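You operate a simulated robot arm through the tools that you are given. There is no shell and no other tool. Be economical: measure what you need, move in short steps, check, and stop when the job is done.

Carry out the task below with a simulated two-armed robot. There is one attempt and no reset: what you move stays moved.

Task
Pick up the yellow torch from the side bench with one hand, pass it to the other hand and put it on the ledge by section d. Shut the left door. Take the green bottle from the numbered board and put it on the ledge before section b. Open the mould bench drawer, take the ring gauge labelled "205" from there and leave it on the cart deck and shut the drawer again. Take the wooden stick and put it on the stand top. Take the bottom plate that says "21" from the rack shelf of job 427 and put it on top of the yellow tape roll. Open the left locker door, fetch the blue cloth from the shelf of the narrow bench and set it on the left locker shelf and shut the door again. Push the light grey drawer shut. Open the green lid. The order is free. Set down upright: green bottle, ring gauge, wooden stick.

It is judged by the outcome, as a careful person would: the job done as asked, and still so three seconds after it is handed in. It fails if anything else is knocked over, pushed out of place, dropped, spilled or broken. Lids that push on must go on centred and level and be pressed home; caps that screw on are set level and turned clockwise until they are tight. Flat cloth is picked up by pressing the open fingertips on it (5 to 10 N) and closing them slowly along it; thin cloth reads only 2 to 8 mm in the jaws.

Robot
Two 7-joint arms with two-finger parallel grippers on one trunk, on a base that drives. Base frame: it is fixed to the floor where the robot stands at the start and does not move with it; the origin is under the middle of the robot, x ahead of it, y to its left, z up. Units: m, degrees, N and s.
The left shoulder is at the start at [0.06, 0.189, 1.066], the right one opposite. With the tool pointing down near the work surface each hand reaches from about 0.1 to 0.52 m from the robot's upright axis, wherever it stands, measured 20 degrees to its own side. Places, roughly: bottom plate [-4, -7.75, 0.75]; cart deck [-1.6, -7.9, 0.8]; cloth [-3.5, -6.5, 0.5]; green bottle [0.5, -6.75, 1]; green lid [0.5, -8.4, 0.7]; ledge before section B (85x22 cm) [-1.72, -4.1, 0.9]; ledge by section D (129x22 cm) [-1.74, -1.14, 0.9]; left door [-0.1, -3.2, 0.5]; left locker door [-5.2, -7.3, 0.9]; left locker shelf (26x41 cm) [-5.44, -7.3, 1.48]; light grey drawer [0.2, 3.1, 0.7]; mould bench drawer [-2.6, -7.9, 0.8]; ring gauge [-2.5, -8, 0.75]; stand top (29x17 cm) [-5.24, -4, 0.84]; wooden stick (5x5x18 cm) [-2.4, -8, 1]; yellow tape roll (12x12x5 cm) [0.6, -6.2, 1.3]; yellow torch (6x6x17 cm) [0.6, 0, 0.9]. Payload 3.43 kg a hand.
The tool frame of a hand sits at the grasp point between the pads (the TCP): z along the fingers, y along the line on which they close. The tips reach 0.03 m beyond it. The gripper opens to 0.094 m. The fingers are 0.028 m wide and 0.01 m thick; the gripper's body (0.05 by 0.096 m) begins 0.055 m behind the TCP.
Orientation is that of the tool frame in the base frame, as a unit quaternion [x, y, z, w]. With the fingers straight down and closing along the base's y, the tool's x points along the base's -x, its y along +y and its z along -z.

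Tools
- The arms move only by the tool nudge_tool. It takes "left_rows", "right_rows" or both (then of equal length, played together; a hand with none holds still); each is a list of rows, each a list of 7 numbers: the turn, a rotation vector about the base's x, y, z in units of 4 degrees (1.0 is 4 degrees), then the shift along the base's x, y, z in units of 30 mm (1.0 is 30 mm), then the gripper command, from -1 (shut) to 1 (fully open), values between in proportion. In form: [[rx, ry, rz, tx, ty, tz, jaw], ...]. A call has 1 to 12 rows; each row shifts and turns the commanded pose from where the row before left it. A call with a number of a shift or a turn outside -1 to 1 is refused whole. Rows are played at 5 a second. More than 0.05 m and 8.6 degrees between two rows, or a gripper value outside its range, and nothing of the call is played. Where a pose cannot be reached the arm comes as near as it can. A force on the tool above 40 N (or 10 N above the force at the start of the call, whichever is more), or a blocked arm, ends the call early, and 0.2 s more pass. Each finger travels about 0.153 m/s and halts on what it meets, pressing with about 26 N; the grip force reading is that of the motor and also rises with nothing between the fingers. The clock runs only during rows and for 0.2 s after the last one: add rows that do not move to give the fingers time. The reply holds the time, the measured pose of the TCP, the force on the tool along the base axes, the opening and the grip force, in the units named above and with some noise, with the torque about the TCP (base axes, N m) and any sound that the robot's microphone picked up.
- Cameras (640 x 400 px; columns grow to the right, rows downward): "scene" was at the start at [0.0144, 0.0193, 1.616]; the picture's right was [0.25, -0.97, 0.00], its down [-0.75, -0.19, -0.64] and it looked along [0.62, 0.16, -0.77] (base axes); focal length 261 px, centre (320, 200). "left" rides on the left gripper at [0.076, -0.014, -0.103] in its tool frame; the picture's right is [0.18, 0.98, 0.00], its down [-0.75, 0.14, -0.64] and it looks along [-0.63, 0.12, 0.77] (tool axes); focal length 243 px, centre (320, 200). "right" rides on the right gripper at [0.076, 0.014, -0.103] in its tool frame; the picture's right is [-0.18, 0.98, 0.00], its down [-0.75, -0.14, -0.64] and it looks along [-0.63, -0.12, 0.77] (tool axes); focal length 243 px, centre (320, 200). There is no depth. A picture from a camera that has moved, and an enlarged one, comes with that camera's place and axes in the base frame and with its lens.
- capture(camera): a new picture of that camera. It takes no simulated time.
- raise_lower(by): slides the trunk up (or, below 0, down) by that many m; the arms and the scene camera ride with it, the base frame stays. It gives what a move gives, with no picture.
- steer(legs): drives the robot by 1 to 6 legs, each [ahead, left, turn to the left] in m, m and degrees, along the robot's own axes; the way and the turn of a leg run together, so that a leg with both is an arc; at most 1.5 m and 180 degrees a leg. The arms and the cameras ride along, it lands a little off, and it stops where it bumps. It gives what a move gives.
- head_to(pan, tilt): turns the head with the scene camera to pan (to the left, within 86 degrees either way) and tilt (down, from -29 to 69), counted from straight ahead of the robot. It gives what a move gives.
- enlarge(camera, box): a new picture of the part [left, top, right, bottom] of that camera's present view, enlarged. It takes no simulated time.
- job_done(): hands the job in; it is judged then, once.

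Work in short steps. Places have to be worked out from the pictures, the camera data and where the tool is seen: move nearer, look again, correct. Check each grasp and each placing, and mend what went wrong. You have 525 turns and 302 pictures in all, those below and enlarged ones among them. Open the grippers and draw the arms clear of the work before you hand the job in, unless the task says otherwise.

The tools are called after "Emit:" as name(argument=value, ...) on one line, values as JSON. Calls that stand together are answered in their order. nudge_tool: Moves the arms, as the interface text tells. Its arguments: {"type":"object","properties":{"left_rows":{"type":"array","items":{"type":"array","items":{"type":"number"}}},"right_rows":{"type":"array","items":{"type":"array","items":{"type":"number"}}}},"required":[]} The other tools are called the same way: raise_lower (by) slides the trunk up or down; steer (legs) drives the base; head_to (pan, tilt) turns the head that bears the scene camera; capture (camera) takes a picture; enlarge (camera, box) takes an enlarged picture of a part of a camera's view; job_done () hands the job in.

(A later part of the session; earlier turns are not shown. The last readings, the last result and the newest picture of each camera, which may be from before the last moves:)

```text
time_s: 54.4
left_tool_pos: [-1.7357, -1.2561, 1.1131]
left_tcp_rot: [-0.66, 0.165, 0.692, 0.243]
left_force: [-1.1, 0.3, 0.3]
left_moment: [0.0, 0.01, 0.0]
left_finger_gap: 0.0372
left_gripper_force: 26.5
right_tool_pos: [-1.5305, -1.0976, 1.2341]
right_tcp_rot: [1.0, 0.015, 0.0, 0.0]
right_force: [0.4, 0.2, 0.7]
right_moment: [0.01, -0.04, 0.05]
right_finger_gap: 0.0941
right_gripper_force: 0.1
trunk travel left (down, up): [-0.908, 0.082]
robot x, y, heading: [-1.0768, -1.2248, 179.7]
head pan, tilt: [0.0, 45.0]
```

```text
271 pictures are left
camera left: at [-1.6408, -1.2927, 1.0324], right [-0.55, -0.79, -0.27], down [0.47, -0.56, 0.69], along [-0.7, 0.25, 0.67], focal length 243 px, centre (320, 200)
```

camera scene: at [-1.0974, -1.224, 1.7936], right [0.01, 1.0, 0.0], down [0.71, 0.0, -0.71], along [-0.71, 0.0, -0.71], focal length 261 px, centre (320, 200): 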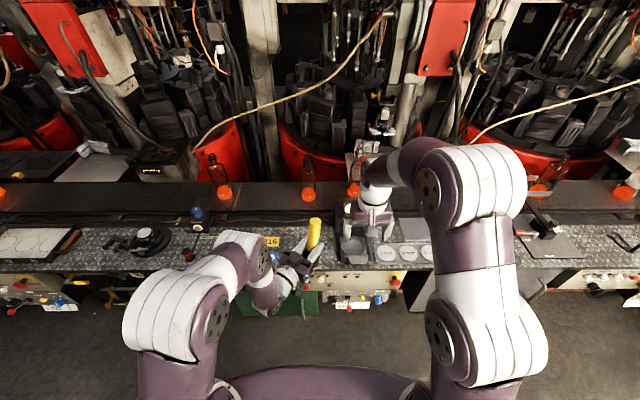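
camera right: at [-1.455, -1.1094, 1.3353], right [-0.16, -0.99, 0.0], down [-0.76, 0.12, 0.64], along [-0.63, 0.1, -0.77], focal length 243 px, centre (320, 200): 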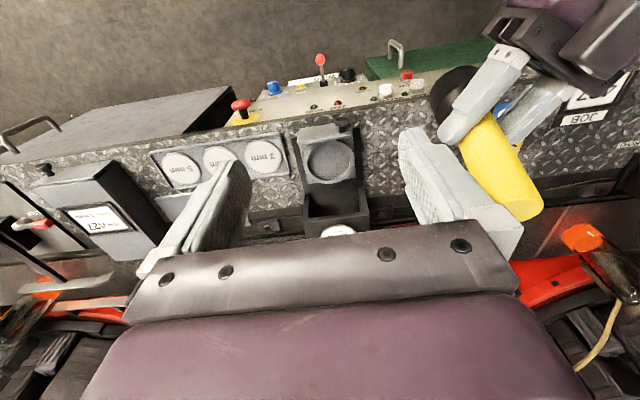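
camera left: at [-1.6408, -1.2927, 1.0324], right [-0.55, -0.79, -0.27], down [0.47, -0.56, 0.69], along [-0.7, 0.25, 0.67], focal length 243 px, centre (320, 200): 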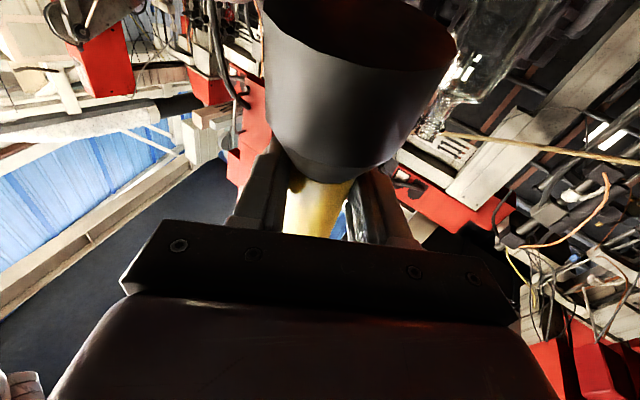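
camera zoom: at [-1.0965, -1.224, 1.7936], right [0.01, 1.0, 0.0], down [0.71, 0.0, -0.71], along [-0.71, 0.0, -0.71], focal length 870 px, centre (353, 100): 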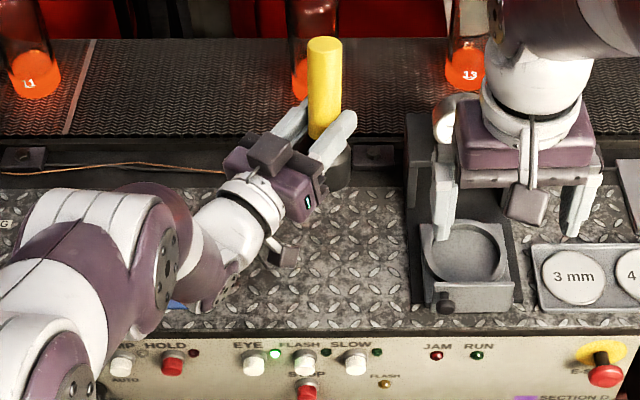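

The wrist camera hangs below the hand about as low as the torch base, so I'll pitch the fingers down ~12° (raising the camera) and set the base edge down first. Lowering to just above the ledge.

Emit:
nudge_tool(left_rows=[[-0.55, -0.83, 0, 0, 0, -0.4, -1], [-0.55, -0.83, 0, 0, 0, -0.4, -1], [-0.55, -0.83, 0, 0, 0, -0.6, -1], [0, 0, 0, 0, 0, -1, -1], [0, 0, 0, 0, 0, -0.6, -1], [0, 0, 0, 0, 0, 0, -1]])

Emit:
enlarge(camera="scene", box=[220, 170, 400, 290])

Emit:
capture(camera="right")

```text
time_s: 55.8
left_tool_pos: [-1.7318, -1.2555, 1.0232]
left_tcp_rot: [0.729, -0.183, -0.622, -0.219]
left_force: [-0.2, -0.2, -0.1]
left_moment: [-0.06, 0.0, -0.04]
left_finger_gap: 0.037
left_gripper_force: 25.8
right_tool_pos: [-1.5301, -1.098, 1.2336]
right_tcp_rot: [1.0, 0.015, 0.0, -0.001]
right_force: [0.7, -0.8, -0.4]
right_moment: [0.0, 0.0, 0.04]
right_finger_gap: 0.0942
right_gripper_force: 0.1
trunk travel left (down, up): [-0.908, 0.082]
robot x, y, heading: [-1.0743, -1.2215, 179.7]
head pan, tilt: [0.0, 45.0]
```

```text
3.33 times, centred on (310, 230) of scene
camera zoom: at [-1.0964, -1.2237, 1.7936], right [0.01, 1.0, 0.0], down [0.71, 0.0, -0.71], along [-0.71, 0.0, -0.71], focal length 870 px, centre (353, 100)
```

zoom: 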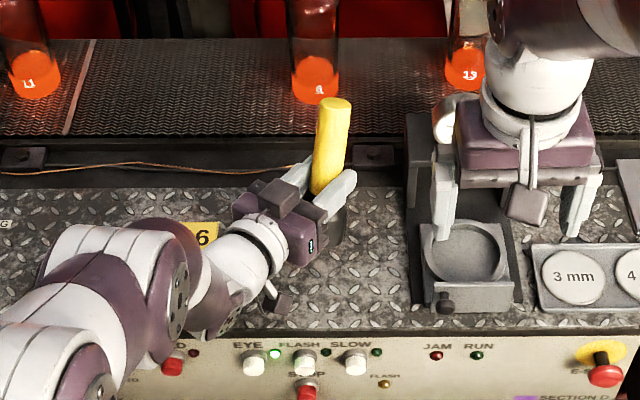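

```text
269 pictures are left
camera right: at [-1.4543, -1.1092, 1.3355], right [-0.16, -0.99, 0.0], down [-0.76, 0.12, 0.64], along [-0.63, 0.1, -0.77], focal length 243 px, centre (320, 200)
```

right: 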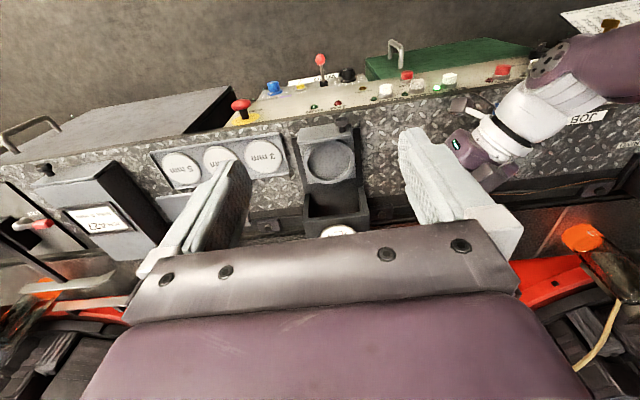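

Emit:
nudge_tool(left_rows=[[0, 0, 0, 0, 0, -0.2, -1], [0, 0, 0, 0, 0, -0.2, -1], [0, 0, 0, 0, 0, -0.2, -1]])

Emit:
nudge_tool(left_rows=[[0, 0, 0, 0, 0, -0.15, -1], [0, 0, 0, 0, 0, -0.15, -1]])

```text
time_s: 56.6
left_tool_pos: [-1.7328, -1.2581, 1.0034]
left_tcp_rot: [0.73, -0.183, -0.621, -0.22]
left_force: [1.0, -0.1, -0.1]
left_moment: [0.0, -0.01, -0.02]
left_finger_gap: 0.0374
left_gripper_force: 26.1
right_tool_pos: [-1.5309, -1.0972, 1.235]
right_tcp_rot: [1.0, 0.015, 0.0, -0.001]
right_force: [0.0, -0.8, 0.2]
right_moment: [0.0, -0.03, 0.03]
right_finger_gap: 0.0943
right_gripper_force: 0.1
trunk travel left (down, up): [-0.908, 0.082]
robot x, y, heading: [-1.0775, -1.2215, 179.5]
head pan, tilt: [0.0, 45.0]
```

```text
time_s: 57.2
left_tool_pos: [-1.7334, -1.2554, 0.9944]
left_tcp_rot: [0.73, -0.183, -0.621, -0.219]
left_force: [-0.4, 0.3, 0.3]
left_moment: [-0.02, 0.01, -0.01]
left_finger_gap: 0.0369
left_gripper_force: 26.3
right_tool_pos: [-1.5305, -1.0973, 1.2339]
right_tcp_rot: [1.0, 0.015, 0.001, 0.0]
right_force: [0.0, 0.1, -0.4]
right_moment: [0.03, 0.02, -0.01]
right_finger_gap: 0.0941
right_gripper_force: 0.0
trunk travel left (down, up): [-0.908, 0.082]
robot x, y, heading: [-1.0737, -1.2266, 179.5]
head pan, tilt: [0.0, 45.0]
```

Emit:
nudge_tool(left_rows=[[0, 0, 0, 0, 0, -0.15, -1], [0, 0, 0, 0, 0, -0.15, -1]])

Emit:
enlarge(camera="scene", box=[260, 190, 370, 260])

```text
time_s: 57.8
left_tool_pos: [-1.7324, -1.2563, 0.9863]
left_tcp_rot: [0.729, -0.183, -0.622, -0.219]
left_force: [-0.4, 0.1, 0.5]
left_moment: [-0.02, 0.02, 0.0]
left_finger_gap: 0.0372
left_gripper_force: 26.1
right_tool_pos: [-1.5312, -1.0976, 1.2338]
right_tcp_rot: [1.0, 0.015, 0.0, -0.001]
right_force: [1.0, -0.5, -0.5]
right_moment: [-0.01, 0.0, 0.0]
right_finger_gap: 0.0939
right_gripper_force: 0.0
trunk travel left (down, up): [-0.908, 0.082]
robot x, y, heading: [-1.0736, -1.226, 179.6]
head pan, tilt: [0.0, 45.0]
```

```text
5.71 times, centred on (315, 225) of scene
camera zoom: at [-1.0958, -1.2239, 1.7936], right [0.01, 1.0, 0.0], down [0.71, 0.0, -0.71], along [-0.71, 0.0, -0.71], focal length 1492 px, centre (349, 57)
```

zoom: 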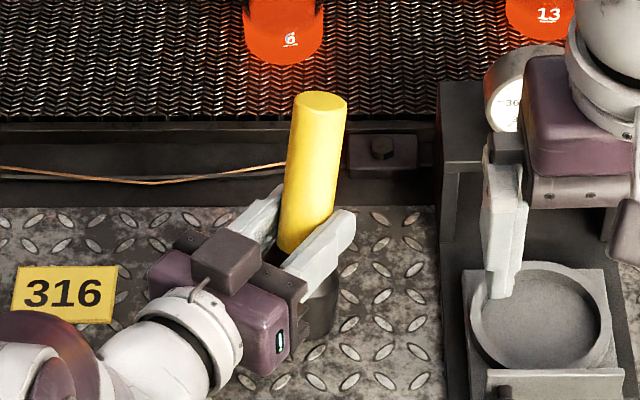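

Emit:
nudge_tool(left_rows=[[0, 0, 0, 0, 0, -0.15, -1], [0, 0, 0, 0, 0, -0.15, -1]])

Emit:
nudge_tool(left_rows=[[0, 0, 0, 0, 0, -0.12, -1], [0, 0, 0, 0, 0, 0, -1]])

```text
time_s: 58.4
left_tool_pos: [-1.7316, -1.2557, 0.9898]
left_tcp_rot: [0.724, -0.183, -0.628, -0.219]
left_force: [20.2, -5.3, 30.6]
left_moment: [-2.18, -5.58, 0.54]
left_finger_gap: 0.0369
left_gripper_force: 26.0
right_tool_pos: [-1.5227, -1.0985, 1.2368]
right_tcp_rot: [1.0, 0.015, -0.003, -0.001]
right_force: [-0.3, -0.9, -0.1]
right_moment: [0.01, -0.03, -0.01]
right_finger_gap: 0.0938
right_gripper_force: 0.0
trunk travel left (down, up): [-0.908, 0.082]
robot x, y, heading: [-1.0752, -1.2271, 179.8]
head pan, tilt: [0.0, 45.0]
stopped in row 2 (left hand): the force on the tool passed its limit at 43 N (the readings are from after the stop); the commanded pose is now the measured one
```

```text
time_s: 58.8
left_tool_pos: [-1.7307, -1.2563, 0.9892]
left_tcp_rot: [0.721, -0.182, -0.631, -0.219]
left_force: [29.5, -5.7, 37.9]
left_moment: [-2.61, -7.16, 0.83]
left_finger_gap: 0.0374
left_gripper_force: 26.1
right_tool_pos: [-1.5208, -1.0998, 1.2383]
right_tcp_rot: [1.0, 0.016, -0.004, -0.002]
right_force: [0.9, 0.9, 0.2]
right_moment: [-0.04, -0.01, 0.02]
right_finger_gap: 0.0941
right_gripper_force: 0.2
trunk travel left (down, up): [-0.908, 0.082]
robot x, y, heading: [-1.0698, -1.2239, 180.0]
head pan, tilt: [0.0, 45.0]
stopped in row 2 (left hand): the force on the tool passed its limit at 49 N (the readings are from after the stop); the commanded pose is now the measured one
```

The large moment means the wrist/forearm is touching the ledge edge, not the torch. Raise back up.

Emit:
nudge_tool(left_rows=[[0, 0, 0, 0, 0, 0.5, -1], [0, 0, 0, 0, 0, 0.5, -1], [0, 0, 0, 0, 0, 0, -1]])

Emit:
capture(camera="scene")

Emit:
capture(camera="right")

```text
time_s: 59.6
left_tool_pos: [-1.7382, -1.2558, 1.0132]
left_tcp_rot: [0.724, -0.182, -0.629, -0.218]
left_force: [0.2, 0.7, -0.7]
left_moment: [-0.03, 0.0, -0.02]
left_finger_gap: 0.0373
left_gripper_force: 26.2
right_tool_pos: [-1.5314, -1.0975, 1.233]
right_tcp_rot: [1.0, 0.015, 0.001, 0.0]
right_force: [-0.6, -0.7, -0.1]
right_moment: [-0.01, -0.02, 0.01]
right_finger_gap: 0.0941
right_gripper_force: 0.0
trunk travel left (down, up): [-0.908, 0.082]
robot x, y, heading: [-1.0753, -1.2243, 179.9]
head pan, tilt: [0.0, 45.0]
```

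```text
267 pictures are left
camera scene: at [-1.0968, -1.2241, 1.7935], right [0.0, 1.0, 0.0], down [0.71, 0.0, -0.71], along [-0.71, 0.0, -0.71], focal length 261 px, centre (320, 200)
```

scene: 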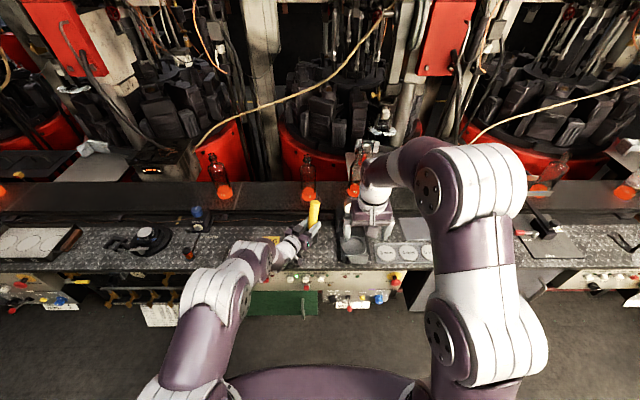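

```text
266 pictures are left
camera right: at [-1.4545, -1.11, 1.3352], right [-0.15, -0.99, 0.0], down [-0.76, 0.12, 0.64], along [-0.63, 0.1, -0.77], focal length 243 px, centre (320, 200)
```

right: 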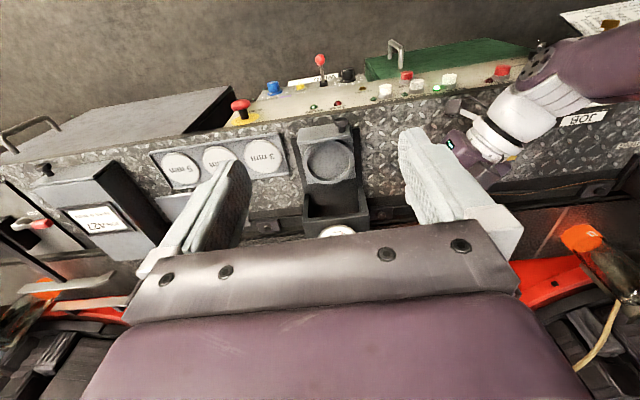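

The contact point computes to ~11 cm behind and 10 cm below the TCP: the wrist-camera housing on the ledge edge. I'll pitch 7° more and shift 1 cm toward the front, then descend gently.

Emit:
nudge_tool(left_rows=[[-0.5, -0.75, 0, 0.3, 0, 0, -1], [-0.5, -0.75, 0, 0.2, 0, 0, -1], [0, 0, 0, 0, 0, -0.3, -1], [0, 0, 0, 0, 0, -0.3, -1], [0, 0, 0, 0, 0, 0, -1]])

Emit:
nudge_tool(left_rows=[[0, 0, 0, 0, 0, -0.15, -1], [0, 0, 0, 0, 0, 0, -1]])

```text
time_s: 60.8
left_tool_pos: [-1.7237, -1.2567, 0.9955]
left_tcp_rot: [0.763, -0.192, -0.583, -0.203]
left_force: [0.0, 0.3, -1.2]
left_moment: [-0.01, -0.05, 0.05]
left_finger_gap: 0.0369
left_gripper_force: 25.9
right_tool_pos: [-1.5311, -1.0969, 1.2339]
right_tcp_rot: [1.0, 0.016, 0.0, 0.0]
right_force: [0.6, 0.1, 0.0]
right_moment: [0.01, 0.02, 0.02]
right_finger_gap: 0.094
right_gripper_force: 0.1
trunk travel left (down, up): [-0.908, 0.082]
robot x, y, heading: [-1.0735, -1.2233, 179.8]
head pan, tilt: [0.0, 45.0]
```

```text
time_s: 61.4
left_tool_pos: [-1.7237, -1.2562, 0.9903]
left_tcp_rot: [0.764, -0.192, -0.582, -0.203]
left_force: [-0.9, 0.4, 0.0]
left_moment: [-0.01, 0.01, 0.0]
left_finger_gap: 0.0374
left_gripper_force: 26.1
right_tool_pos: [-1.5309, -1.0983, 1.2333]
right_tcp_rot: [1.0, 0.015, 0.001, 0.0]
right_force: [-0.6, -0.6, 0.1]
right_moment: [0.0, 0.0, 0.01]
right_finger_gap: 0.0941
right_gripper_force: 0.1
trunk travel left (down, up): [-0.908, 0.082]
robot x, y, heading: [-1.0707, -1.2211, 179.5]
head pan, tilt: [0.0, 45.0]
```

Emit:
nudge_tool(left_rows=[[0, 0, 0, 0, 0, -0.15, -1], [0, 0, 0, 0, 0, 0, -1]])

Emit:
nudge_tool(left_rows=[[0, 0, 0, 0, 0, -0.15, -1], [0, 0, 0, 0, 0, 0, -1]])

Emit:
nudge_tool(left_rows=[[0, 0, 0, 0, 0, -0.1, -1], [0, 0, 0, 0, 0, 0, -1]])

```text
time_s: 62.0
left_tool_pos: [-1.7219, -1.257, 0.9861]
left_tcp_rot: [0.763, -0.191, -0.583, -0.202]
left_force: [0.0, -0.4, -0.3]
left_moment: [-0.03, -0.02, 0.04]
left_finger_gap: 0.0373
left_gripper_force: 26.2
right_tool_pos: [-1.5311, -1.0978, 1.2334]
right_tcp_rot: [1.0, 0.015, 0.0, 0.0]
right_force: [0.3, 0.4, 0.4]
right_moment: [0.02, 0.0, -0.01]
right_finger_gap: 0.0941
right_gripper_force: 0.0
trunk travel left (down, up): [-0.908, 0.082]
robot x, y, heading: [-1.0739, -1.2239, 179.8]
head pan, tilt: [0.0, 45.0]
```

```text
time_s: 62.6
left_tool_pos: [-1.7236, -1.2554, 0.9841]
left_tcp_rot: [0.761, -0.193, -0.585, -0.203]
left_force: [-1.0, -0.5, 7.3]
left_moment: [-0.01, 0.08, 0.01]
left_finger_gap: 0.0372
left_gripper_force: 25.6
right_tool_pos: [-1.5295, -1.0979, 1.2346]
right_tcp_rot: [1.0, 0.015, 0.0, 0.0]
right_force: [0.2, 0.2, -0.1]
right_moment: [-0.03, 0.0, 0.02]
right_finger_gap: 0.0938
right_gripper_force: 0.1
trunk travel left (down, up): [-0.908, 0.082]
robot x, y, heading: [-1.0735, -1.2209, 179.8]
head pan, tilt: [0.0, 45.0]
```

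```text
time_s: 63.2
left_tool_pos: [-1.7222, -1.2546, 0.9808]
left_tcp_rot: [0.761, -0.192, -0.585, -0.202]
left_force: [-2.7, 0.4, 17.5]
left_moment: [0.11, 0.15, 0.03]
left_finger_gap: 0.0376
left_gripper_force: 25.8
right_tool_pos: [-1.5279, -1.0976, 1.235]
right_tcp_rot: [1.0, 0.014, -0.001, 0.0]
right_force: [0.0, 0.1, -0.6]
right_moment: [-0.01, 0.02, 0.0]
right_finger_gap: 0.094
right_gripper_force: 0.0
trunk travel left (down, up): [-0.908, 0.082]
robot x, y, heading: [-1.0781, -1.2245, 179.7]
head pan, tilt: [0.0, 45.0]
```

Torch base is in contact (17 N, little moment). Look at its attitude.

Emit:
enlarge(camera="scene", box=[260, 190, 370, 260])

Emit:
capture(camera="left")

```text
5.71 times, centred on (315, 225) of scene
camera zoom: at [-1.0933, -1.2238, 1.7937], right [0.0, 1.0, 0.0], down [0.71, 0.0, -0.71], along [-0.71, 0.0, -0.71], focal length 1492 px, centre (349, 57)
```

zoom: 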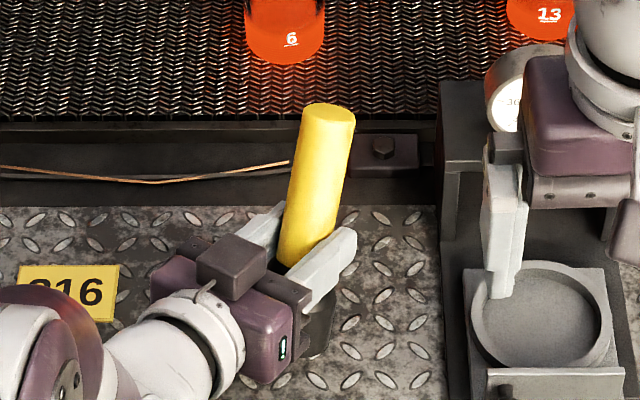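

```text
264 pictures are left
camera left: at [-1.6116, -1.3032, 0.9329], right [-0.48, -0.84, -0.26], down [0.27, -0.42, 0.87], along [-0.84, 0.34, 0.42], focal length 243 px, centre (320, 200)
```

left: 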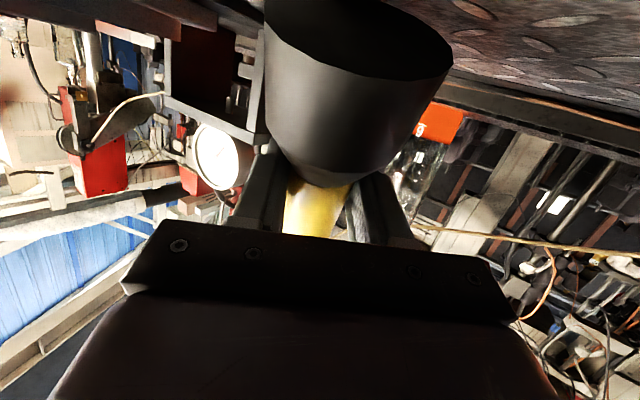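

Torch still leans ~14°. Since the housing is at the ledge edge, raise, shift 3.5 cm toward the front so the housing clears the edge, untilt ~9°, and descend again.

Emit:
nudge_tool(left_rows=[[0, 0, 0, 0.3, 0, 0.7, -1], [0.3, 0.45, 0, 0.5, 0, 0.3, -1], [0.5, 0.75, 0, 0.5, 0, 0, -1], [0.5, 0.75, 0, 0, 0, 0, -1], [0, 0, 0, 0, 0, -0.5, -1], [0, 0, 0, 0, 0, -0.3, -1], [0, 0, 0, 0, 0, 0, -1]])

Emit:
enlarge(camera="scene", box=[260, 190, 370, 260])

```text
time_s: 64.8
left_tool_pos: [-1.6843, -1.2548, 0.9845]
left_tcp_rot: [0.711, -0.179, -0.642, -0.223]
left_force: [0.8, 0.3, -0.5]
left_moment: [-0.01, 0.01, -0.02]
left_finger_gap: 0.0372
left_gripper_force: 26.2
right_tool_pos: [-1.5306, -1.0979, 1.2333]
right_tcp_rot: [1.0, 0.015, 0.0, 0.0]
right_force: [0.5, -0.1, 1.4]
right_moment: [0.0, 0.03, 0.0]
right_finger_gap: 0.0938
right_gripper_force: 0.0
trunk travel left (down, up): [-0.908, 0.082]
robot x, y, heading: [-1.0746, -1.2215, 179.7]
head pan, tilt: [0.0, 45.0]
```

```text
5.71 times, centred on (315, 225) of scene
camera zoom: at [-1.0963, -1.224, 1.7936], right [0.0, 1.0, 0.0], down [0.71, 0.0, -0.71], along [-0.71, 0.0, -0.71], focal length 1492 px, centre (349, 57)
```

zoom: 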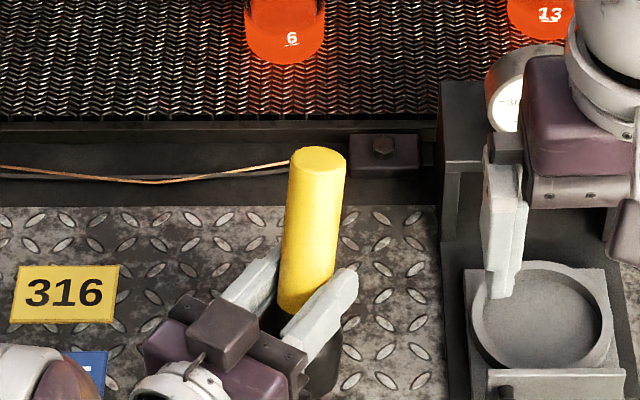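

Emit:
nudge_tool(left_rows=[[0.8, 0, 0, 0, 0, 0, -1], [0, 0, 0, 0, 0, -0.15, -1], [0, 0, 0, 0, 0, 0, -1]])

Emit:
nudge_tool(left_rows=[[0, 0, 0, 0, 0, -0.12, -1], [0, 0, 0, 0, 0, 0, -1]])

Emit:
nudge_tool(left_rows=[[0, 0, 0, 0, 0, -0.12, -1], [0, 0, 0, 0, 0, 0, -1]])

```text
time_s: 65.6
left_tool_pos: [-1.684, -1.257, 0.9798]
left_tcp_rot: [0.705, -0.161, -0.646, -0.243]
left_force: [0.6, -0.3, 0.5]
left_moment: [0.03, 0.02, 0.02]
left_finger_gap: 0.0373
left_gripper_force: 26.2
right_tool_pos: [-1.5315, -1.0987, 1.2337]
right_tcp_rot: [1.0, 0.015, 0.001, 0.0]
right_force: [0.6, -0.8, 0.4]
right_moment: [-0.02, 0.02, -0.01]
right_finger_gap: 0.094
right_gripper_force: 0.0
trunk travel left (down, up): [-0.908, 0.082]
robot x, y, heading: [-1.0745, -1.2255, 179.7]
head pan, tilt: [0.0, 45.0]
```

```text
time_s: 66.2
left_tool_pos: [-1.6844, -1.2544, 0.9799]
left_tcp_rot: [0.703, -0.161, -0.649, -0.243]
left_force: [-1.2, 0.5, 12.4]
left_moment: [0.05, 0.28, 0.03]
left_finger_gap: 0.0372
left_gripper_force: 26.1
right_tool_pos: [-1.5297, -1.0975, 1.2348]
right_tcp_rot: [1.0, 0.015, 0.001, 0.0]
right_force: [0.3, -0.4, -0.5]
right_moment: [0.04, 0.02, 0.01]
right_finger_gap: 0.0941
right_gripper_force: 0.1
trunk travel left (down, up): [-0.908, 0.082]
robot x, y, heading: [-1.0741, -1.2234, 179.6]
head pan, tilt: [0.0, 45.0]
```

```text
time_s: 66.8
left_tool_pos: [-1.6807, -1.2569, 0.9763]
left_tcp_rot: [0.704, -0.161, -0.648, -0.243]
left_force: [2.0, 0.3, 19.7]
left_moment: [0.07, 0.17, -0.05]
left_finger_gap: 0.0373
left_gripper_force: 25.9
right_tool_pos: [-1.5269, -1.0981, 1.234]
right_tcp_rot: [1.0, 0.014, -0.001, 0.001]
right_force: [-0.4, 0.1, -0.9]
right_moment: [-0.02, 0.0, -0.03]
right_finger_gap: 0.0939
right_gripper_force: 0.0
trunk travel left (down, up): [-0.908, 0.082]
robot x, y, heading: [-1.074, -1.2216, 179.9]
head pan, tilt: [0.0, 45.0]
```

Torch is pressed on the ledge. Ease off slightly and open gently.

Emit:
nudge_tool(left_rows=[[0, 0, 0, 0, 0, 0.12, -1], [0, 0, 0, 0, 0, 0, -0.1], [0, 0, 0, 0, 0, 0, 0.1], [0, 0, 0, 0, 0, 0, 0.6], [0, 0, 0, 0, 0, 0, 1], [0, 0, 0, 0, 0, 0, 1]])

Emit:
enlarge(camera="scene", box=[260, 190, 370, 260])

```text
time_s: 68.2
left_tool_pos: [-1.683, -1.2558, 0.9766]
left_tcp_rot: [0.705, -0.161, -0.646, -0.243]
left_force: [0.0, 0.1, 0.0]
left_moment: [-0.01, -0.02, 0.01]
left_finger_gap: 0.094
left_gripper_force: 0.0
right_tool_pos: [-1.5301, -1.0981, 1.2331]
right_tcp_rot: [1.0, 0.014, 0.0, 0.0]
right_force: [0.1, -0.5, -0.9]
right_moment: [0.0, 0.0, 0.0]
right_finger_gap: 0.0939
right_gripper_force: 0.2
trunk travel left (down, up): [-0.908, 0.082]
robot x, y, heading: [-1.0748, -1.222, 179.9]
head pan, tilt: [0.0, 45.0]
```

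```text
5.71 times, centred on (315, 225) of scene
camera zoom: at [-1.0958, -1.2239, 1.7936], right [0.0, 1.0, 0.0], down [0.71, 0.0, -0.71], along [-0.71, 0.0, -0.71], focal length 1492 px, centre (349, 57)
```

zoom: 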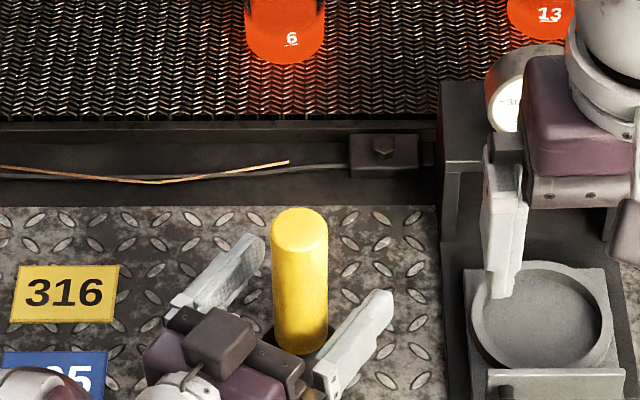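

Torch stands upright on the ledge. Withdraw the left hand backward along its axis.

Emit:
nudge_tool(left_rows=[[0, 0, 0, 0.69, -0.46, 0.04, 1], [0, 0, 0, 0.69, -0.46, 0.04, 1], [0, 0, 0, 0.69, -0.46, 0.04, 1], [0, 0, 0, 0.69, -0.46, 0.04, 1], [0, 0, 0, 0.69, -0.46, 0.1, 1], [0, 0, 0, 0.69, -0.46, 0.5, 1], [0, 0, 0, 0.6, 0, 1, 1], [0, 0, 0, 0.6, 0, 1, 1], [0, 0, 0, 0, 0, 1, 1]])

Emit:
steer(legs=[[-0.4, 0, 0]])

Emit:
enlarge(camera="scene", box=[200, 120, 420, 250])

```text
time_s: 70.2
left_tool_pos: [-1.5226, -1.3385, 1.0907]
left_tcp_rot: [0.705, -0.161, -0.647, -0.243]
left_force: [-0.1, -0.9, 0.1]
left_moment: [-0.01, -0.02, 0.02]
left_finger_gap: 0.0942
left_gripper_force: 0.1
right_tool_pos: [-1.5294, -1.098, 1.2336]
right_tcp_rot: [1.0, 0.015, 0.0, 0.0]
right_force: [1.2, -0.6, 0.2]
right_moment: [0.02, 0.0, 0.02]
right_finger_gap: 0.094
right_gripper_force: 0.1
trunk travel left (down, up): [-0.908, 0.082]
robot x, y, heading: [-1.0739, -1.2277, 179.8]
head pan, tilt: [0.0, 45.0]
```

```text
time_s: 72.7
left_tool_pos: [-1.1235, -1.3398, 1.0887]
left_tcp_rot: [0.705, -0.162, -0.646, -0.244]
left_force: [0.3, 0.1, 0.4]
left_moment: [0.01, 0.0, 0.03]
left_finger_gap: 0.094
left_gripper_force: 0.1
right_tool_pos: [-1.129, -1.0989, 1.2345]
right_tcp_rot: [1.0, 0.012, 0.0, 0.0]
right_force: [-0.5, -0.9, 0.2]
right_moment: [-0.04, 0.01, 0.01]
right_finger_gap: 0.0939
right_gripper_force: 0.0
trunk travel left (down, up): [-0.908, 0.082]
robot x, y, heading: [-0.6704, -1.2267, 179.7]
head pan, tilt: [0.0, 45.0]
```

```text
2.91 times, centred on (310, 185) of scene
camera zoom: at [-0.6966, -1.2268, 1.7935], right [0.01, 1.0, 0.0], down [0.71, -0.01, -0.71], along [-0.71, 0.01, -0.71], focal length 760 px, centre (349, 244)
```

zoom: 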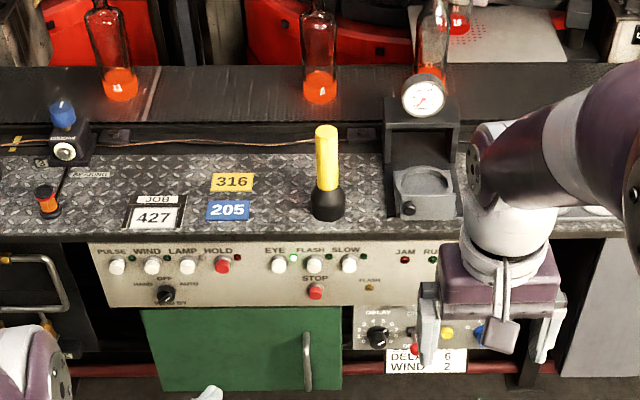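

Torch is well placed. Next the light grey drawer at (0.2, 3.1): turn to face +y and drive up the aisle, then look.

Emit:
steer(legs=[[0, 0, -90], [1.5, -0.15, 0], [1.3, 0, 0]])

Emit:
head_to(pan=-50, tilt=30)

Emit:
capture(camera="scene")

```text
refused: leg 2 is longer than a leg can be; nothing moved
```

```text
time_s: 73.9
left_tool_pos: [-1.1227, -1.3397, 1.0892]
left_tcp_rot: [0.705, -0.162, -0.646, -0.244]
left_force: [-0.1, 0.7, 0.4]
left_moment: [-0.01, 0.0, 0.0]
left_finger_gap: 0.0942
left_gripper_force: 0.1
right_tool_pos: [-1.1287, -1.0995, 1.234]
right_tcp_rot: [1.0, 0.012, 0.0, 0.001]
right_force: [-0.4, 0.4, -0.5]
right_moment: [0.02, -0.01, 0.02]
right_finger_gap: 0.0939
right_gripper_force: 0.0
trunk travel left (down, up): [-0.908, 0.082]
robot x, y, heading: [-0.6726, -1.2242, 179.4]
head pan, tilt: [-50.0, 30.0]
```

```text
260 pictures are left
camera scene: at [-0.6715, -1.1578, 1.8162], right [0.77, 0.64, 0.0], down [0.32, -0.39, -0.87], along [-0.55, 0.67, -0.5], focal length 261 px, centre (320, 200)
```

scene: 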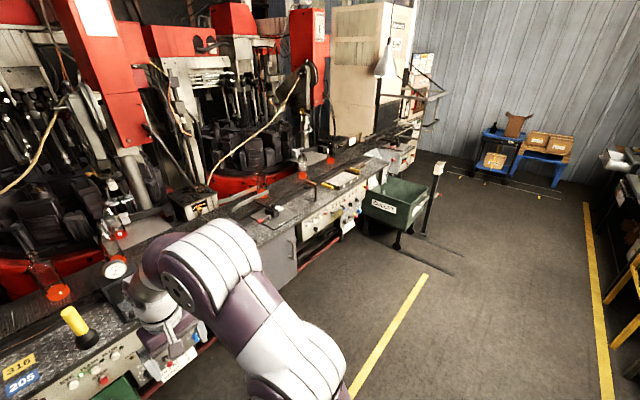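

Emit:
steer(legs=[[0, 0, -90], [1.45, -0.2, 0], [1.45, -0.1, 0]])

Emit:
capture(camera="scene")

```text
time_s: 91.9
left_tool_pos: [-0.5232, 2.1469, 1.0895]
left_tcp_rot: [-0.387, 0.611, 0.288, 0.628]
left_force: [0.5, 0.4, 0.4]
left_moment: [0.02, -0.02, -0.01]
left_finger_gap: 0.0938
left_gripper_force: 0.1
right_tool_pos: [-0.2819, 2.1549, 1.2331]
right_tcp_rot: [0.721, -0.693, 0.0, 0.0]
right_force: [0.6, -0.9, -0.3]
right_moment: [-0.01, 0.01, 0.03]
right_finger_gap: 0.0941
right_gripper_force: 0.0
trunk travel left (down, up): [-0.908, 0.082]
robot x, y, heading: [-0.401, 1.7028, 90.3]
head pan, tilt: [-50.0, 30.0]
```

```text
259 pictures are left
camera scene: at [-0.3356, 1.6981, 1.8162], right [0.65, -0.76, 0.0], down [-0.38, -0.32, -0.87], along [0.66, 0.56, -0.5], focal length 261 px, centre (320, 200)
```

scene: 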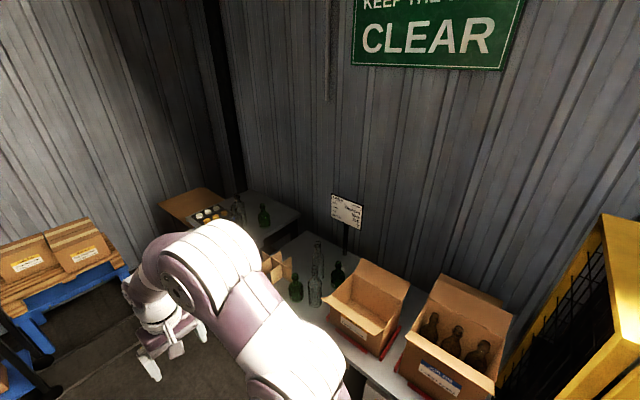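

Emit:
steer(legs=[[1.2, 0.5, 0], [0, 0, -90]])

Emit:
head_to(pan=0, tilt=35)

Emit:
capture(camera="scene")

```text
time_s: 102.2
left_tool_pos: [-0.4485, 3.0047, 1.0897]
left_tcp_rot: [0.169, 0.703, -0.251, 0.643]
left_force: [0.3, 1.0, 0.2]
left_moment: [0.02, -0.01, 0.01]
left_finger_gap: 0.094
left_gripper_force: 0.1
right_tool_pos: [-0.4474, 2.7643, 1.2331]
right_tcp_rot: [-0.002, 1.0, 0.0, 0.0]
right_force: [-0.5, -0.1, 0.5]
right_moment: [-0.01, 0.03, 0.0]
right_finger_gap: 0.0939
right_gripper_force: 0.2
trunk travel left (down, up): [-0.908, 0.082]
robot x, y, heading: [-0.9014, 2.9017, -1.7]
head pan, tilt: [-50.0, 30.0]
```

```text
time_s: 103.4
left_tool_pos: [-0.4498, 3.0046, 1.0895]
left_tcp_rot: [0.17, 0.703, -0.251, 0.643]
left_force: [0.3, -0.1, -0.8]
left_moment: [-0.01, 0.01, 0.0]
left_finger_gap: 0.0941
left_gripper_force: 0.1
right_tool_pos: [-0.4485, 2.7642, 1.2345]
right_tcp_rot: [-0.003, 1.0, 0.0, 0.0]
right_force: [0.5, 0.3, -0.4]
right_moment: [0.05, -0.04, -0.01]
right_finger_gap: 0.094
right_gripper_force: 0.1
trunk travel left (down, up): [-0.908, 0.082]
robot x, y, heading: [-0.8966, 2.9024, -1.9]
head pan, tilt: [0.0, 35.0]
```

```text
258 pictures are left
camera scene: at [-0.8728, 2.9009, 1.8084], right [-0.03, -1.0, 0.0], down [-0.57, 0.02, -0.82], along [0.82, -0.02, -0.57], focal length 261 px, centre (320, 200)
```

scene: 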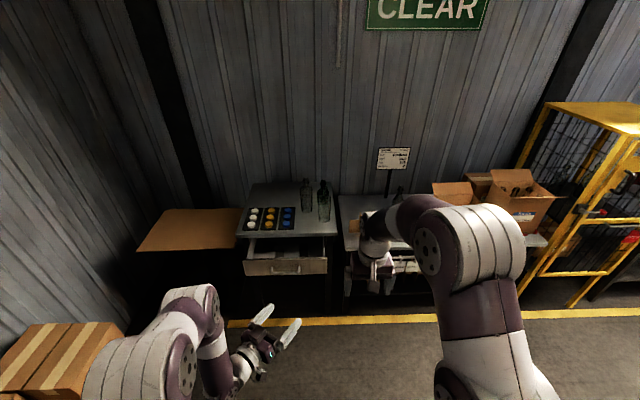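

Emit:
enlarge(camera="scene", box=[200, 170, 380, 300])

```text
3.08 times, centred on (290, 235) of scene
camera zoom: at [-0.8728, 2.9009, 1.8084], right [-0.03, -1.0, 0.0], down [-0.57, 0.02, -0.82], along [0.82, -0.02, -0.57], focal length 804 px, centre (412, 92)
```

zoom: 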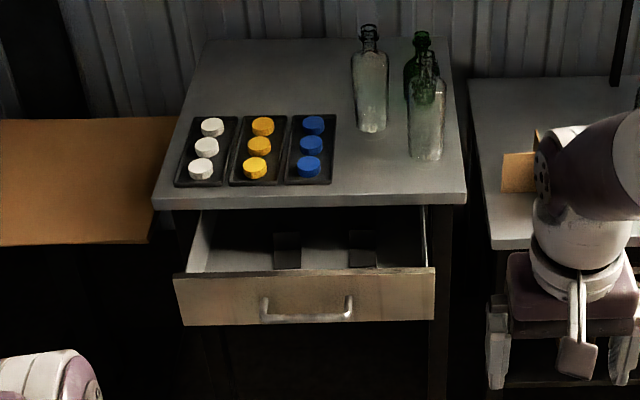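

The open drawer (front panel with bar handle) is at about (0.1, 3.07, 0.7). Lower the trunk and straighten the left hand's yaw.

Emit:
raise_lower(by=-0.33)

Emit:
nudge_tool(left_rows=[[0, 0, 1, 0, 0.1, 0, 1], [0, 0, 1, 0, 0.1, 0, -1], [0, 0, 1, 0, 0.1, 0, -1], [0, 0, 1, 0, 0.1, 0, -1], [0, 0, 1, 0, 0.1, 0, -1], [0, 0, 1, 0, 0, 0, -1], [0, 0, 1, 0, 0, 0, -1], [0, 0, 1, 0, 0, 0, -1]])

Emit:
capture(camera="left")

Emit:
capture(camera="scene")

```text
time_s: 106.7
left_tool_pos: [-0.4506, 3.0039, 0.7595]
left_tcp_rot: [0.168, 0.704, -0.25, 0.643]
left_force: [0.3, 0.0, -0.1]
left_moment: [0.03, -0.05, -0.03]
left_finger_gap: 0.0939
left_gripper_force: 0.0
right_tool_pos: [-0.4481, 2.7641, 0.9036]
right_tcp_rot: [-0.003, 1.0, 0.0, 0.0]
right_force: [-0.4, 0.1, 0.4]
right_moment: [0.02, 0.01, 0.0]
right_finger_gap: 0.094
right_gripper_force: 0.1
trunk travel left (down, up): [-0.578, 0.412]
robot x, y, heading: [-0.9006, 2.9016, -1.6]
head pan, tilt: [0.0, 35.0]
```

```text
time_s: 108.5
left_tool_pos: [-0.4498, 3.0199, 0.7605]
left_tcp_rot: [-0.032, 0.723, -0.063, 0.688]
left_force: [0.0, -0.4, 0.2]
left_moment: [0.02, -0.02, -0.03]
left_finger_gap: 0.0
left_gripper_force: 26.0
right_tool_pos: [-0.4487, 2.7636, 0.9044]
right_tcp_rot: [-0.002, 1.0, 0.0, 0.0]
right_force: [-0.2, 0.0, -0.2]
right_moment: [-0.02, -0.02, 0.01]
right_finger_gap: 0.0941
right_gripper_force: 0.0
trunk travel left (down, up): [-0.578, 0.412]
robot x, y, heading: [-0.898, 2.8971, -1.7]
head pan, tilt: [0.0, 35.0]
```

```text
256 pictures are left
camera left: at [-0.5551, 3.0001, 0.6913], right [0.03, 0.95, -0.31], down [-0.6, 0.27, 0.76], along [0.8, 0.16, 0.57], focal length 243 px, centre (320, 200)
```

left: 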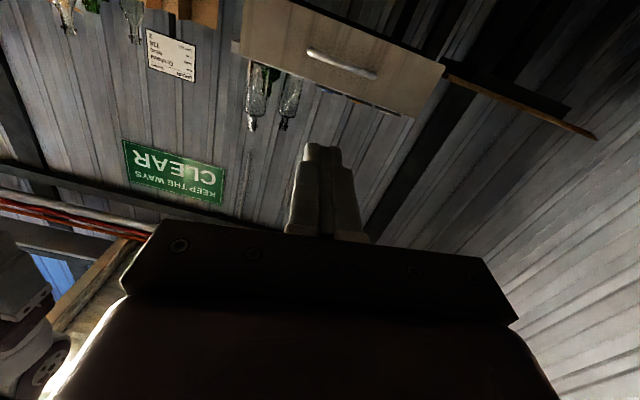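

```text
255 pictures are left
camera scene: at [-0.873, 2.9005, 1.4784], right [-0.03, -1.0, 0.0], down [-0.57, 0.02, -0.82], along [0.82, -0.02, -0.57], focal length 261 px, centre (320, 200)
```

scene: 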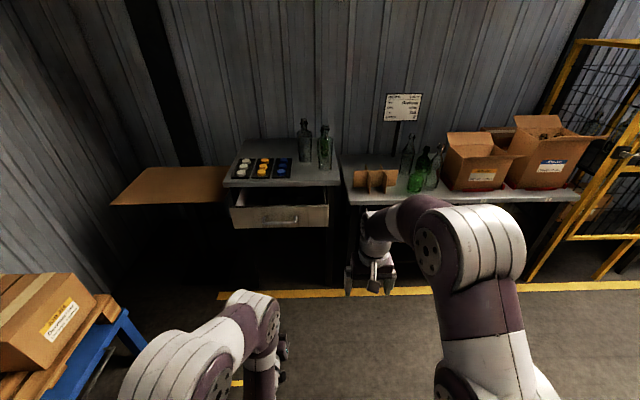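

Handle is at about (-0.02, 3.05, 0.77), panel z 0.68–0.80. I'll aim the closed fist below the handle at z≈0.715, drive up and push with the arm.

Emit:
nudge_tool(left_rows=[[0, 0, 0, 0, 0.3, -0.8, -1], [0, 0, 0, 0, 0.3, -0.8, -1]], right_rows=[[0, 0, 0, -0.8, 0, 0.3, -1], [0, 0, 0, -0.8, 0, 0.3, -1]])

Emit:
steer(legs=[[0.3, 0, 0]])

Emit:
capture(camera="scene")

Emit:
capture(camera="left")

```text
time_s: 109.1
left_tool_pos: [-0.4506, 3.0386, 0.711]
left_tcp_rot: [-0.03, 0.722, -0.064, 0.688]
left_force: [0.3, -0.3, 0.6]
left_moment: [-0.02, 0.02, 0.05]
left_finger_gap: 0.0
left_gripper_force: 26.4
right_tool_pos: [-0.4969, 2.7652, 0.9207]
right_tcp_rot: [-0.002, 1.0, -0.001, 0.0]
right_force: [-0.5, 0.3, 0.3]
right_moment: [-0.03, -0.04, 0.01]
right_finger_gap: 0.0
right_gripper_force: 26.0
trunk travel left (down, up): [-0.578, 0.412]
robot x, y, heading: [-0.9063, 2.9004, -1.9]
head pan, tilt: [0.0, 35.0]
```

```text
time_s: 111.1
left_tool_pos: [-0.1499, 3.0305, 0.711]
left_tcp_rot: [-0.031, 0.723, -0.063, 0.688]
left_force: [0.6, -0.2, -0.7]
left_moment: [-0.02, 0.01, 0.01]
left_finger_gap: 0.0001
left_gripper_force: 25.9
right_tool_pos: [-0.1975, 2.7555, 0.9201]
right_tcp_rot: [-0.003, 1.0, 0.0, -0.001]
right_force: [-0.2, -0.7, -0.5]
right_moment: [0.03, 0.04, -0.01]
right_finger_gap: 0.0
right_gripper_force: 25.8
trunk travel left (down, up): [-0.578, 0.412]
robot x, y, heading: [-0.6021, 2.8913, -1.8]
head pan, tilt: [0.0, 35.0]
```

```text
254 pictures are left
camera scene: at [-0.5724, 2.8921, 1.4784], right [-0.03, -1.0, 0.0], down [-0.57, 0.02, -0.82], along [0.82, -0.02, -0.57], focal length 261 px, centre (320, 200)
```

scene: 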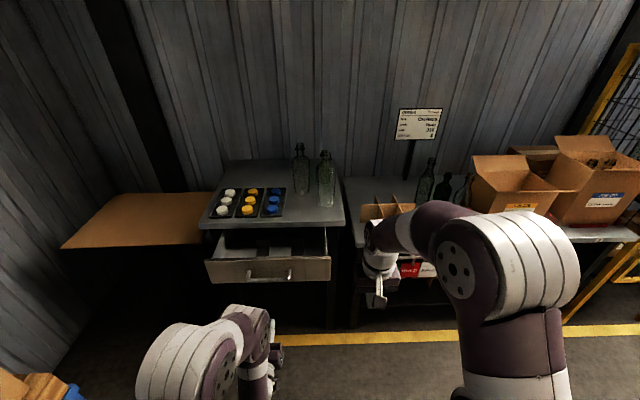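

```text
253 pictures are left
camera left: at [-0.255, 3.01, 0.642], right [0.03, 0.95, -0.31], down [-0.59, 0.27, 0.76], along [0.8, 0.16, 0.57], focal length 243 px, centre (320, 200)
```

left: 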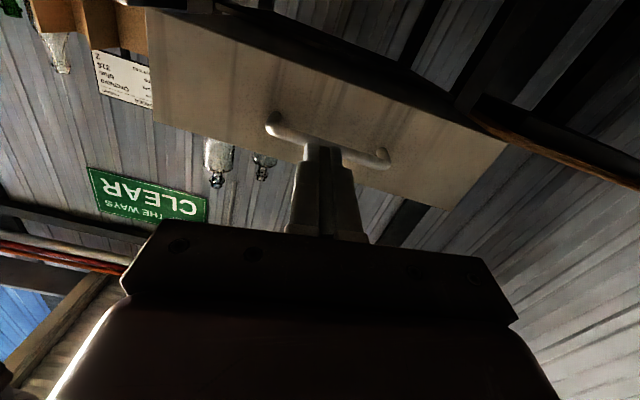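

Emit:
nudge_tool(left_rows=[[0, 0, 0, 0.8, 0, 0, -1], [0, 0, 0, 0.8, 0, 0, -1], [0, 0, 0, 0.8, 0, 0, -1], [0, 0, 0, 0.8, 0, 0, -1], [0, 0, 0, 0.8, 0, 0, -1]])

Emit:
capture(camera="scene")

```text
time_s: 112.3
left_tool_pos: [-0.0299, 3.0302, 0.7109]
left_tcp_rot: [-0.031, 0.723, -0.064, 0.688]
left_force: [0.3, -0.3, -0.5]
left_moment: [-0.02, -0.04, 0.04]
left_finger_gap: 0.0001
left_gripper_force: 25.5
right_tool_pos: [-0.1968, 2.7554, 0.9209]
right_tcp_rot: [-0.002, 1.0, 0.0, -0.001]
right_force: [-0.7, -1.0, -0.1]
right_moment: [-0.04, -0.04, -0.02]
right_finger_gap: 0.0003
right_gripper_force: 25.9
trunk travel left (down, up): [-0.578, 0.412]
robot x, y, heading: [-0.6034, 2.8918, -1.6]
head pan, tilt: [0.0, 35.0]
```

```text
252 pictures are left
camera scene: at [-0.5731, 2.8922, 1.4784], right [-0.03, -1.0, 0.0], down [-0.57, 0.02, -0.82], along [0.82, -0.02, -0.57], focal length 261 px, centre (320, 200)
```

scene: 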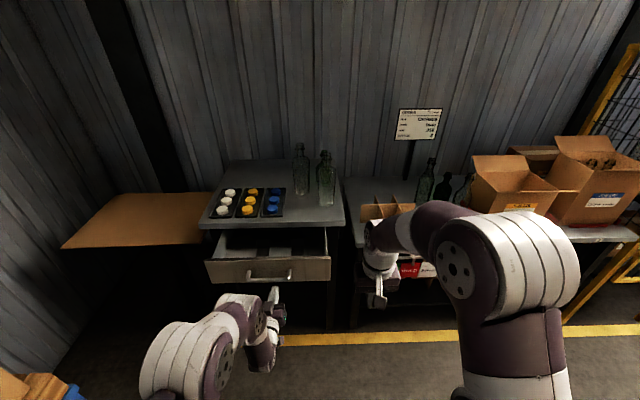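

Emit:
nudge_tool(left_rows=[[0, 0, 0, 0.7, 0, 0, -1], [0, 0, 0, 0.7, 0, 0, -1], [0, 0, 0, 0.7, 0, 0, -1], [0, 0, 0, 0.7, 0, 0, -1]])

Emit:
capture(camera="scene")

```text
time_s: 113.3
left_tool_pos: [0.0545, 3.0288, 0.7106]
left_tcp_rot: [-0.031, 0.723, -0.064, 0.688]
left_force: [0.0, 1.2, 0.6]
left_moment: [0.0, 0.03, -0.01]
left_finger_gap: 0.0
left_gripper_force: 25.7
right_tool_pos: [-0.1969, 2.7549, 0.9202]
right_tcp_rot: [-0.003, 1.0, 0.0, -0.001]
right_force: [-0.1, 0.4, -0.7]
right_moment: [0.02, 0.0, -0.01]
right_finger_gap: 0.0001
right_gripper_force: 26.3
trunk travel left (down, up): [-0.578, 0.412]
robot x, y, heading: [-0.601, 2.8911, -1.7]
head pan, tilt: [0.0, 35.0]
```

```text
251 pictures are left
camera scene: at [-0.5732, 2.8922, 1.4784], right [-0.03, -1.0, 0.0], down [-0.57, 0.02, -0.82], along [0.82, -0.02, -0.57], focal length 261 px, centre (320, 200)
```

scene: 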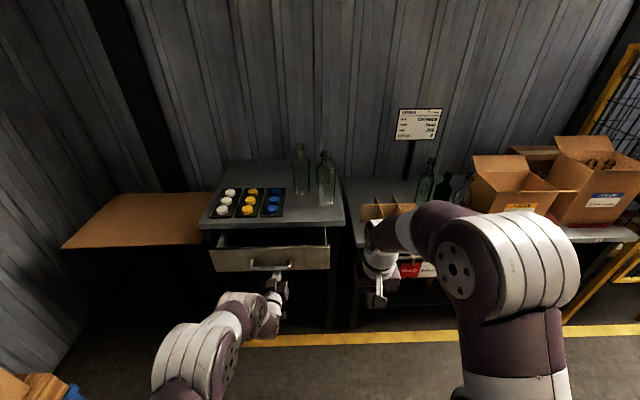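

The drawer is moving in. Continue pushing by driving the base forward 0.1 m.

Emit:
steer(legs=[[0.1, 0, 0]])

Emit:
capture(camera="scene")

```text
time_s: 114.5
left_tool_pos: [0.1547, 3.0263, 0.7089]
left_tcp_rot: [-0.029, 0.723, -0.065, 0.687]
left_force: [-0.8, 0.0, -0.3]
left_moment: [0.0, 0.0, 0.01]
left_finger_gap: 0.0001
left_gripper_force: 25.9
right_tool_pos: [-0.0962, 2.7521, 0.9198]
right_tcp_rot: [-0.002, 1.0, 0.0, 0.0]
right_force: [1.4, -0.6, 0.5]
right_moment: [-0.02, 0.02, -0.01]
right_finger_gap: 0.0
right_gripper_force: 26.0
trunk travel left (down, up): [-0.578, 0.412]
robot x, y, heading: [-0.5011, 2.8917, -1.8]
head pan, tilt: [0.0, 35.0]
```

```text
250 pictures are left
camera scene: at [-0.4722, 2.8891, 1.4783], right [-0.03, -1.0, 0.0], down [-0.57, 0.02, -0.82], along [0.82, -0.02, -0.57], focal length 261 px, centre (320, 200)
```

scene: 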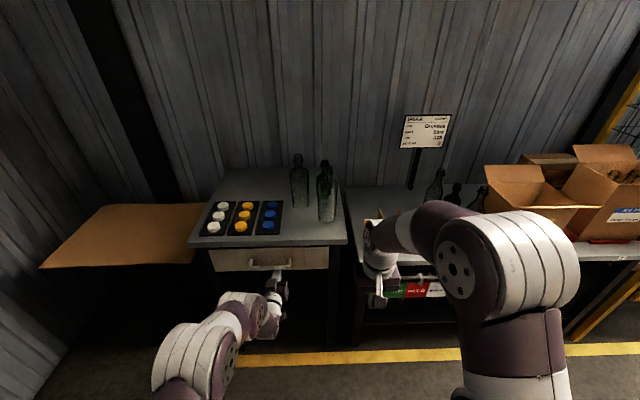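

Emit:
nudge_tool(left_rows=[[0, 0, 0, 0.5, 0, 0, -1], [0, 0, 0, 0.5, 0, 0, -1], [0, 0, 0, 0.5, 0, 0, -1]], right_rows=[[0, 0, 0, -1, 0, 0, -1], [0, 0, 0, -1, 0, 0, -1], [0, 0, 0, -1, 0, 0, -1]])

Emit:
enlarge(camera="scene", box=[180, 180, 360, 300])

```text
time_s: 115.2
left_tool_pos: [0.1891, 3.0246, 0.712]
left_tcp_rot: [-0.031, 0.721, -0.063, 0.689]
left_force: [-37.1, -0.7, 17.8]
left_moment: [0.09, -1.08, 0.22]
left_finger_gap: 0.0
left_gripper_force: 25.9
right_tool_pos: [-0.1737, 2.7524, 0.9217]
right_tcp_rot: [-0.002, 1.0, -0.002, 0.0]
right_force: [1.7, -0.6, -0.6]
right_moment: [0.01, 0.06, -0.01]
right_finger_gap: 0.0
right_gripper_force: 26.1
trunk travel left (down, up): [-0.578, 0.412]
robot x, y, heading: [-0.5041, 2.8898, -1.7]
head pan, tilt: [0.0, 35.0]
stopped in row 3 (left hand): the force on the tool passed its limit at 57 N (the readings are from after the stop); the commanded pose is now the measured one
```

```text
3.33 times, centred on (270, 240) of scene
camera zoom: at [-0.475, 2.8891, 1.4784], right [-0.03, -1.0, 0.0], down [-0.57, 0.02, -0.82], along [0.82, -0.02, -0.57], focal length 870 px, centre (487, 67)
```

zoom: 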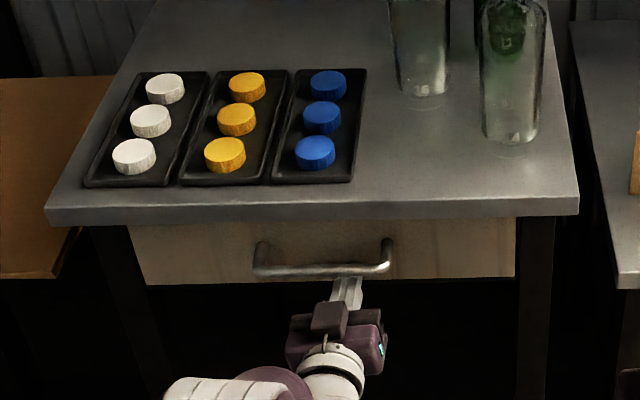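

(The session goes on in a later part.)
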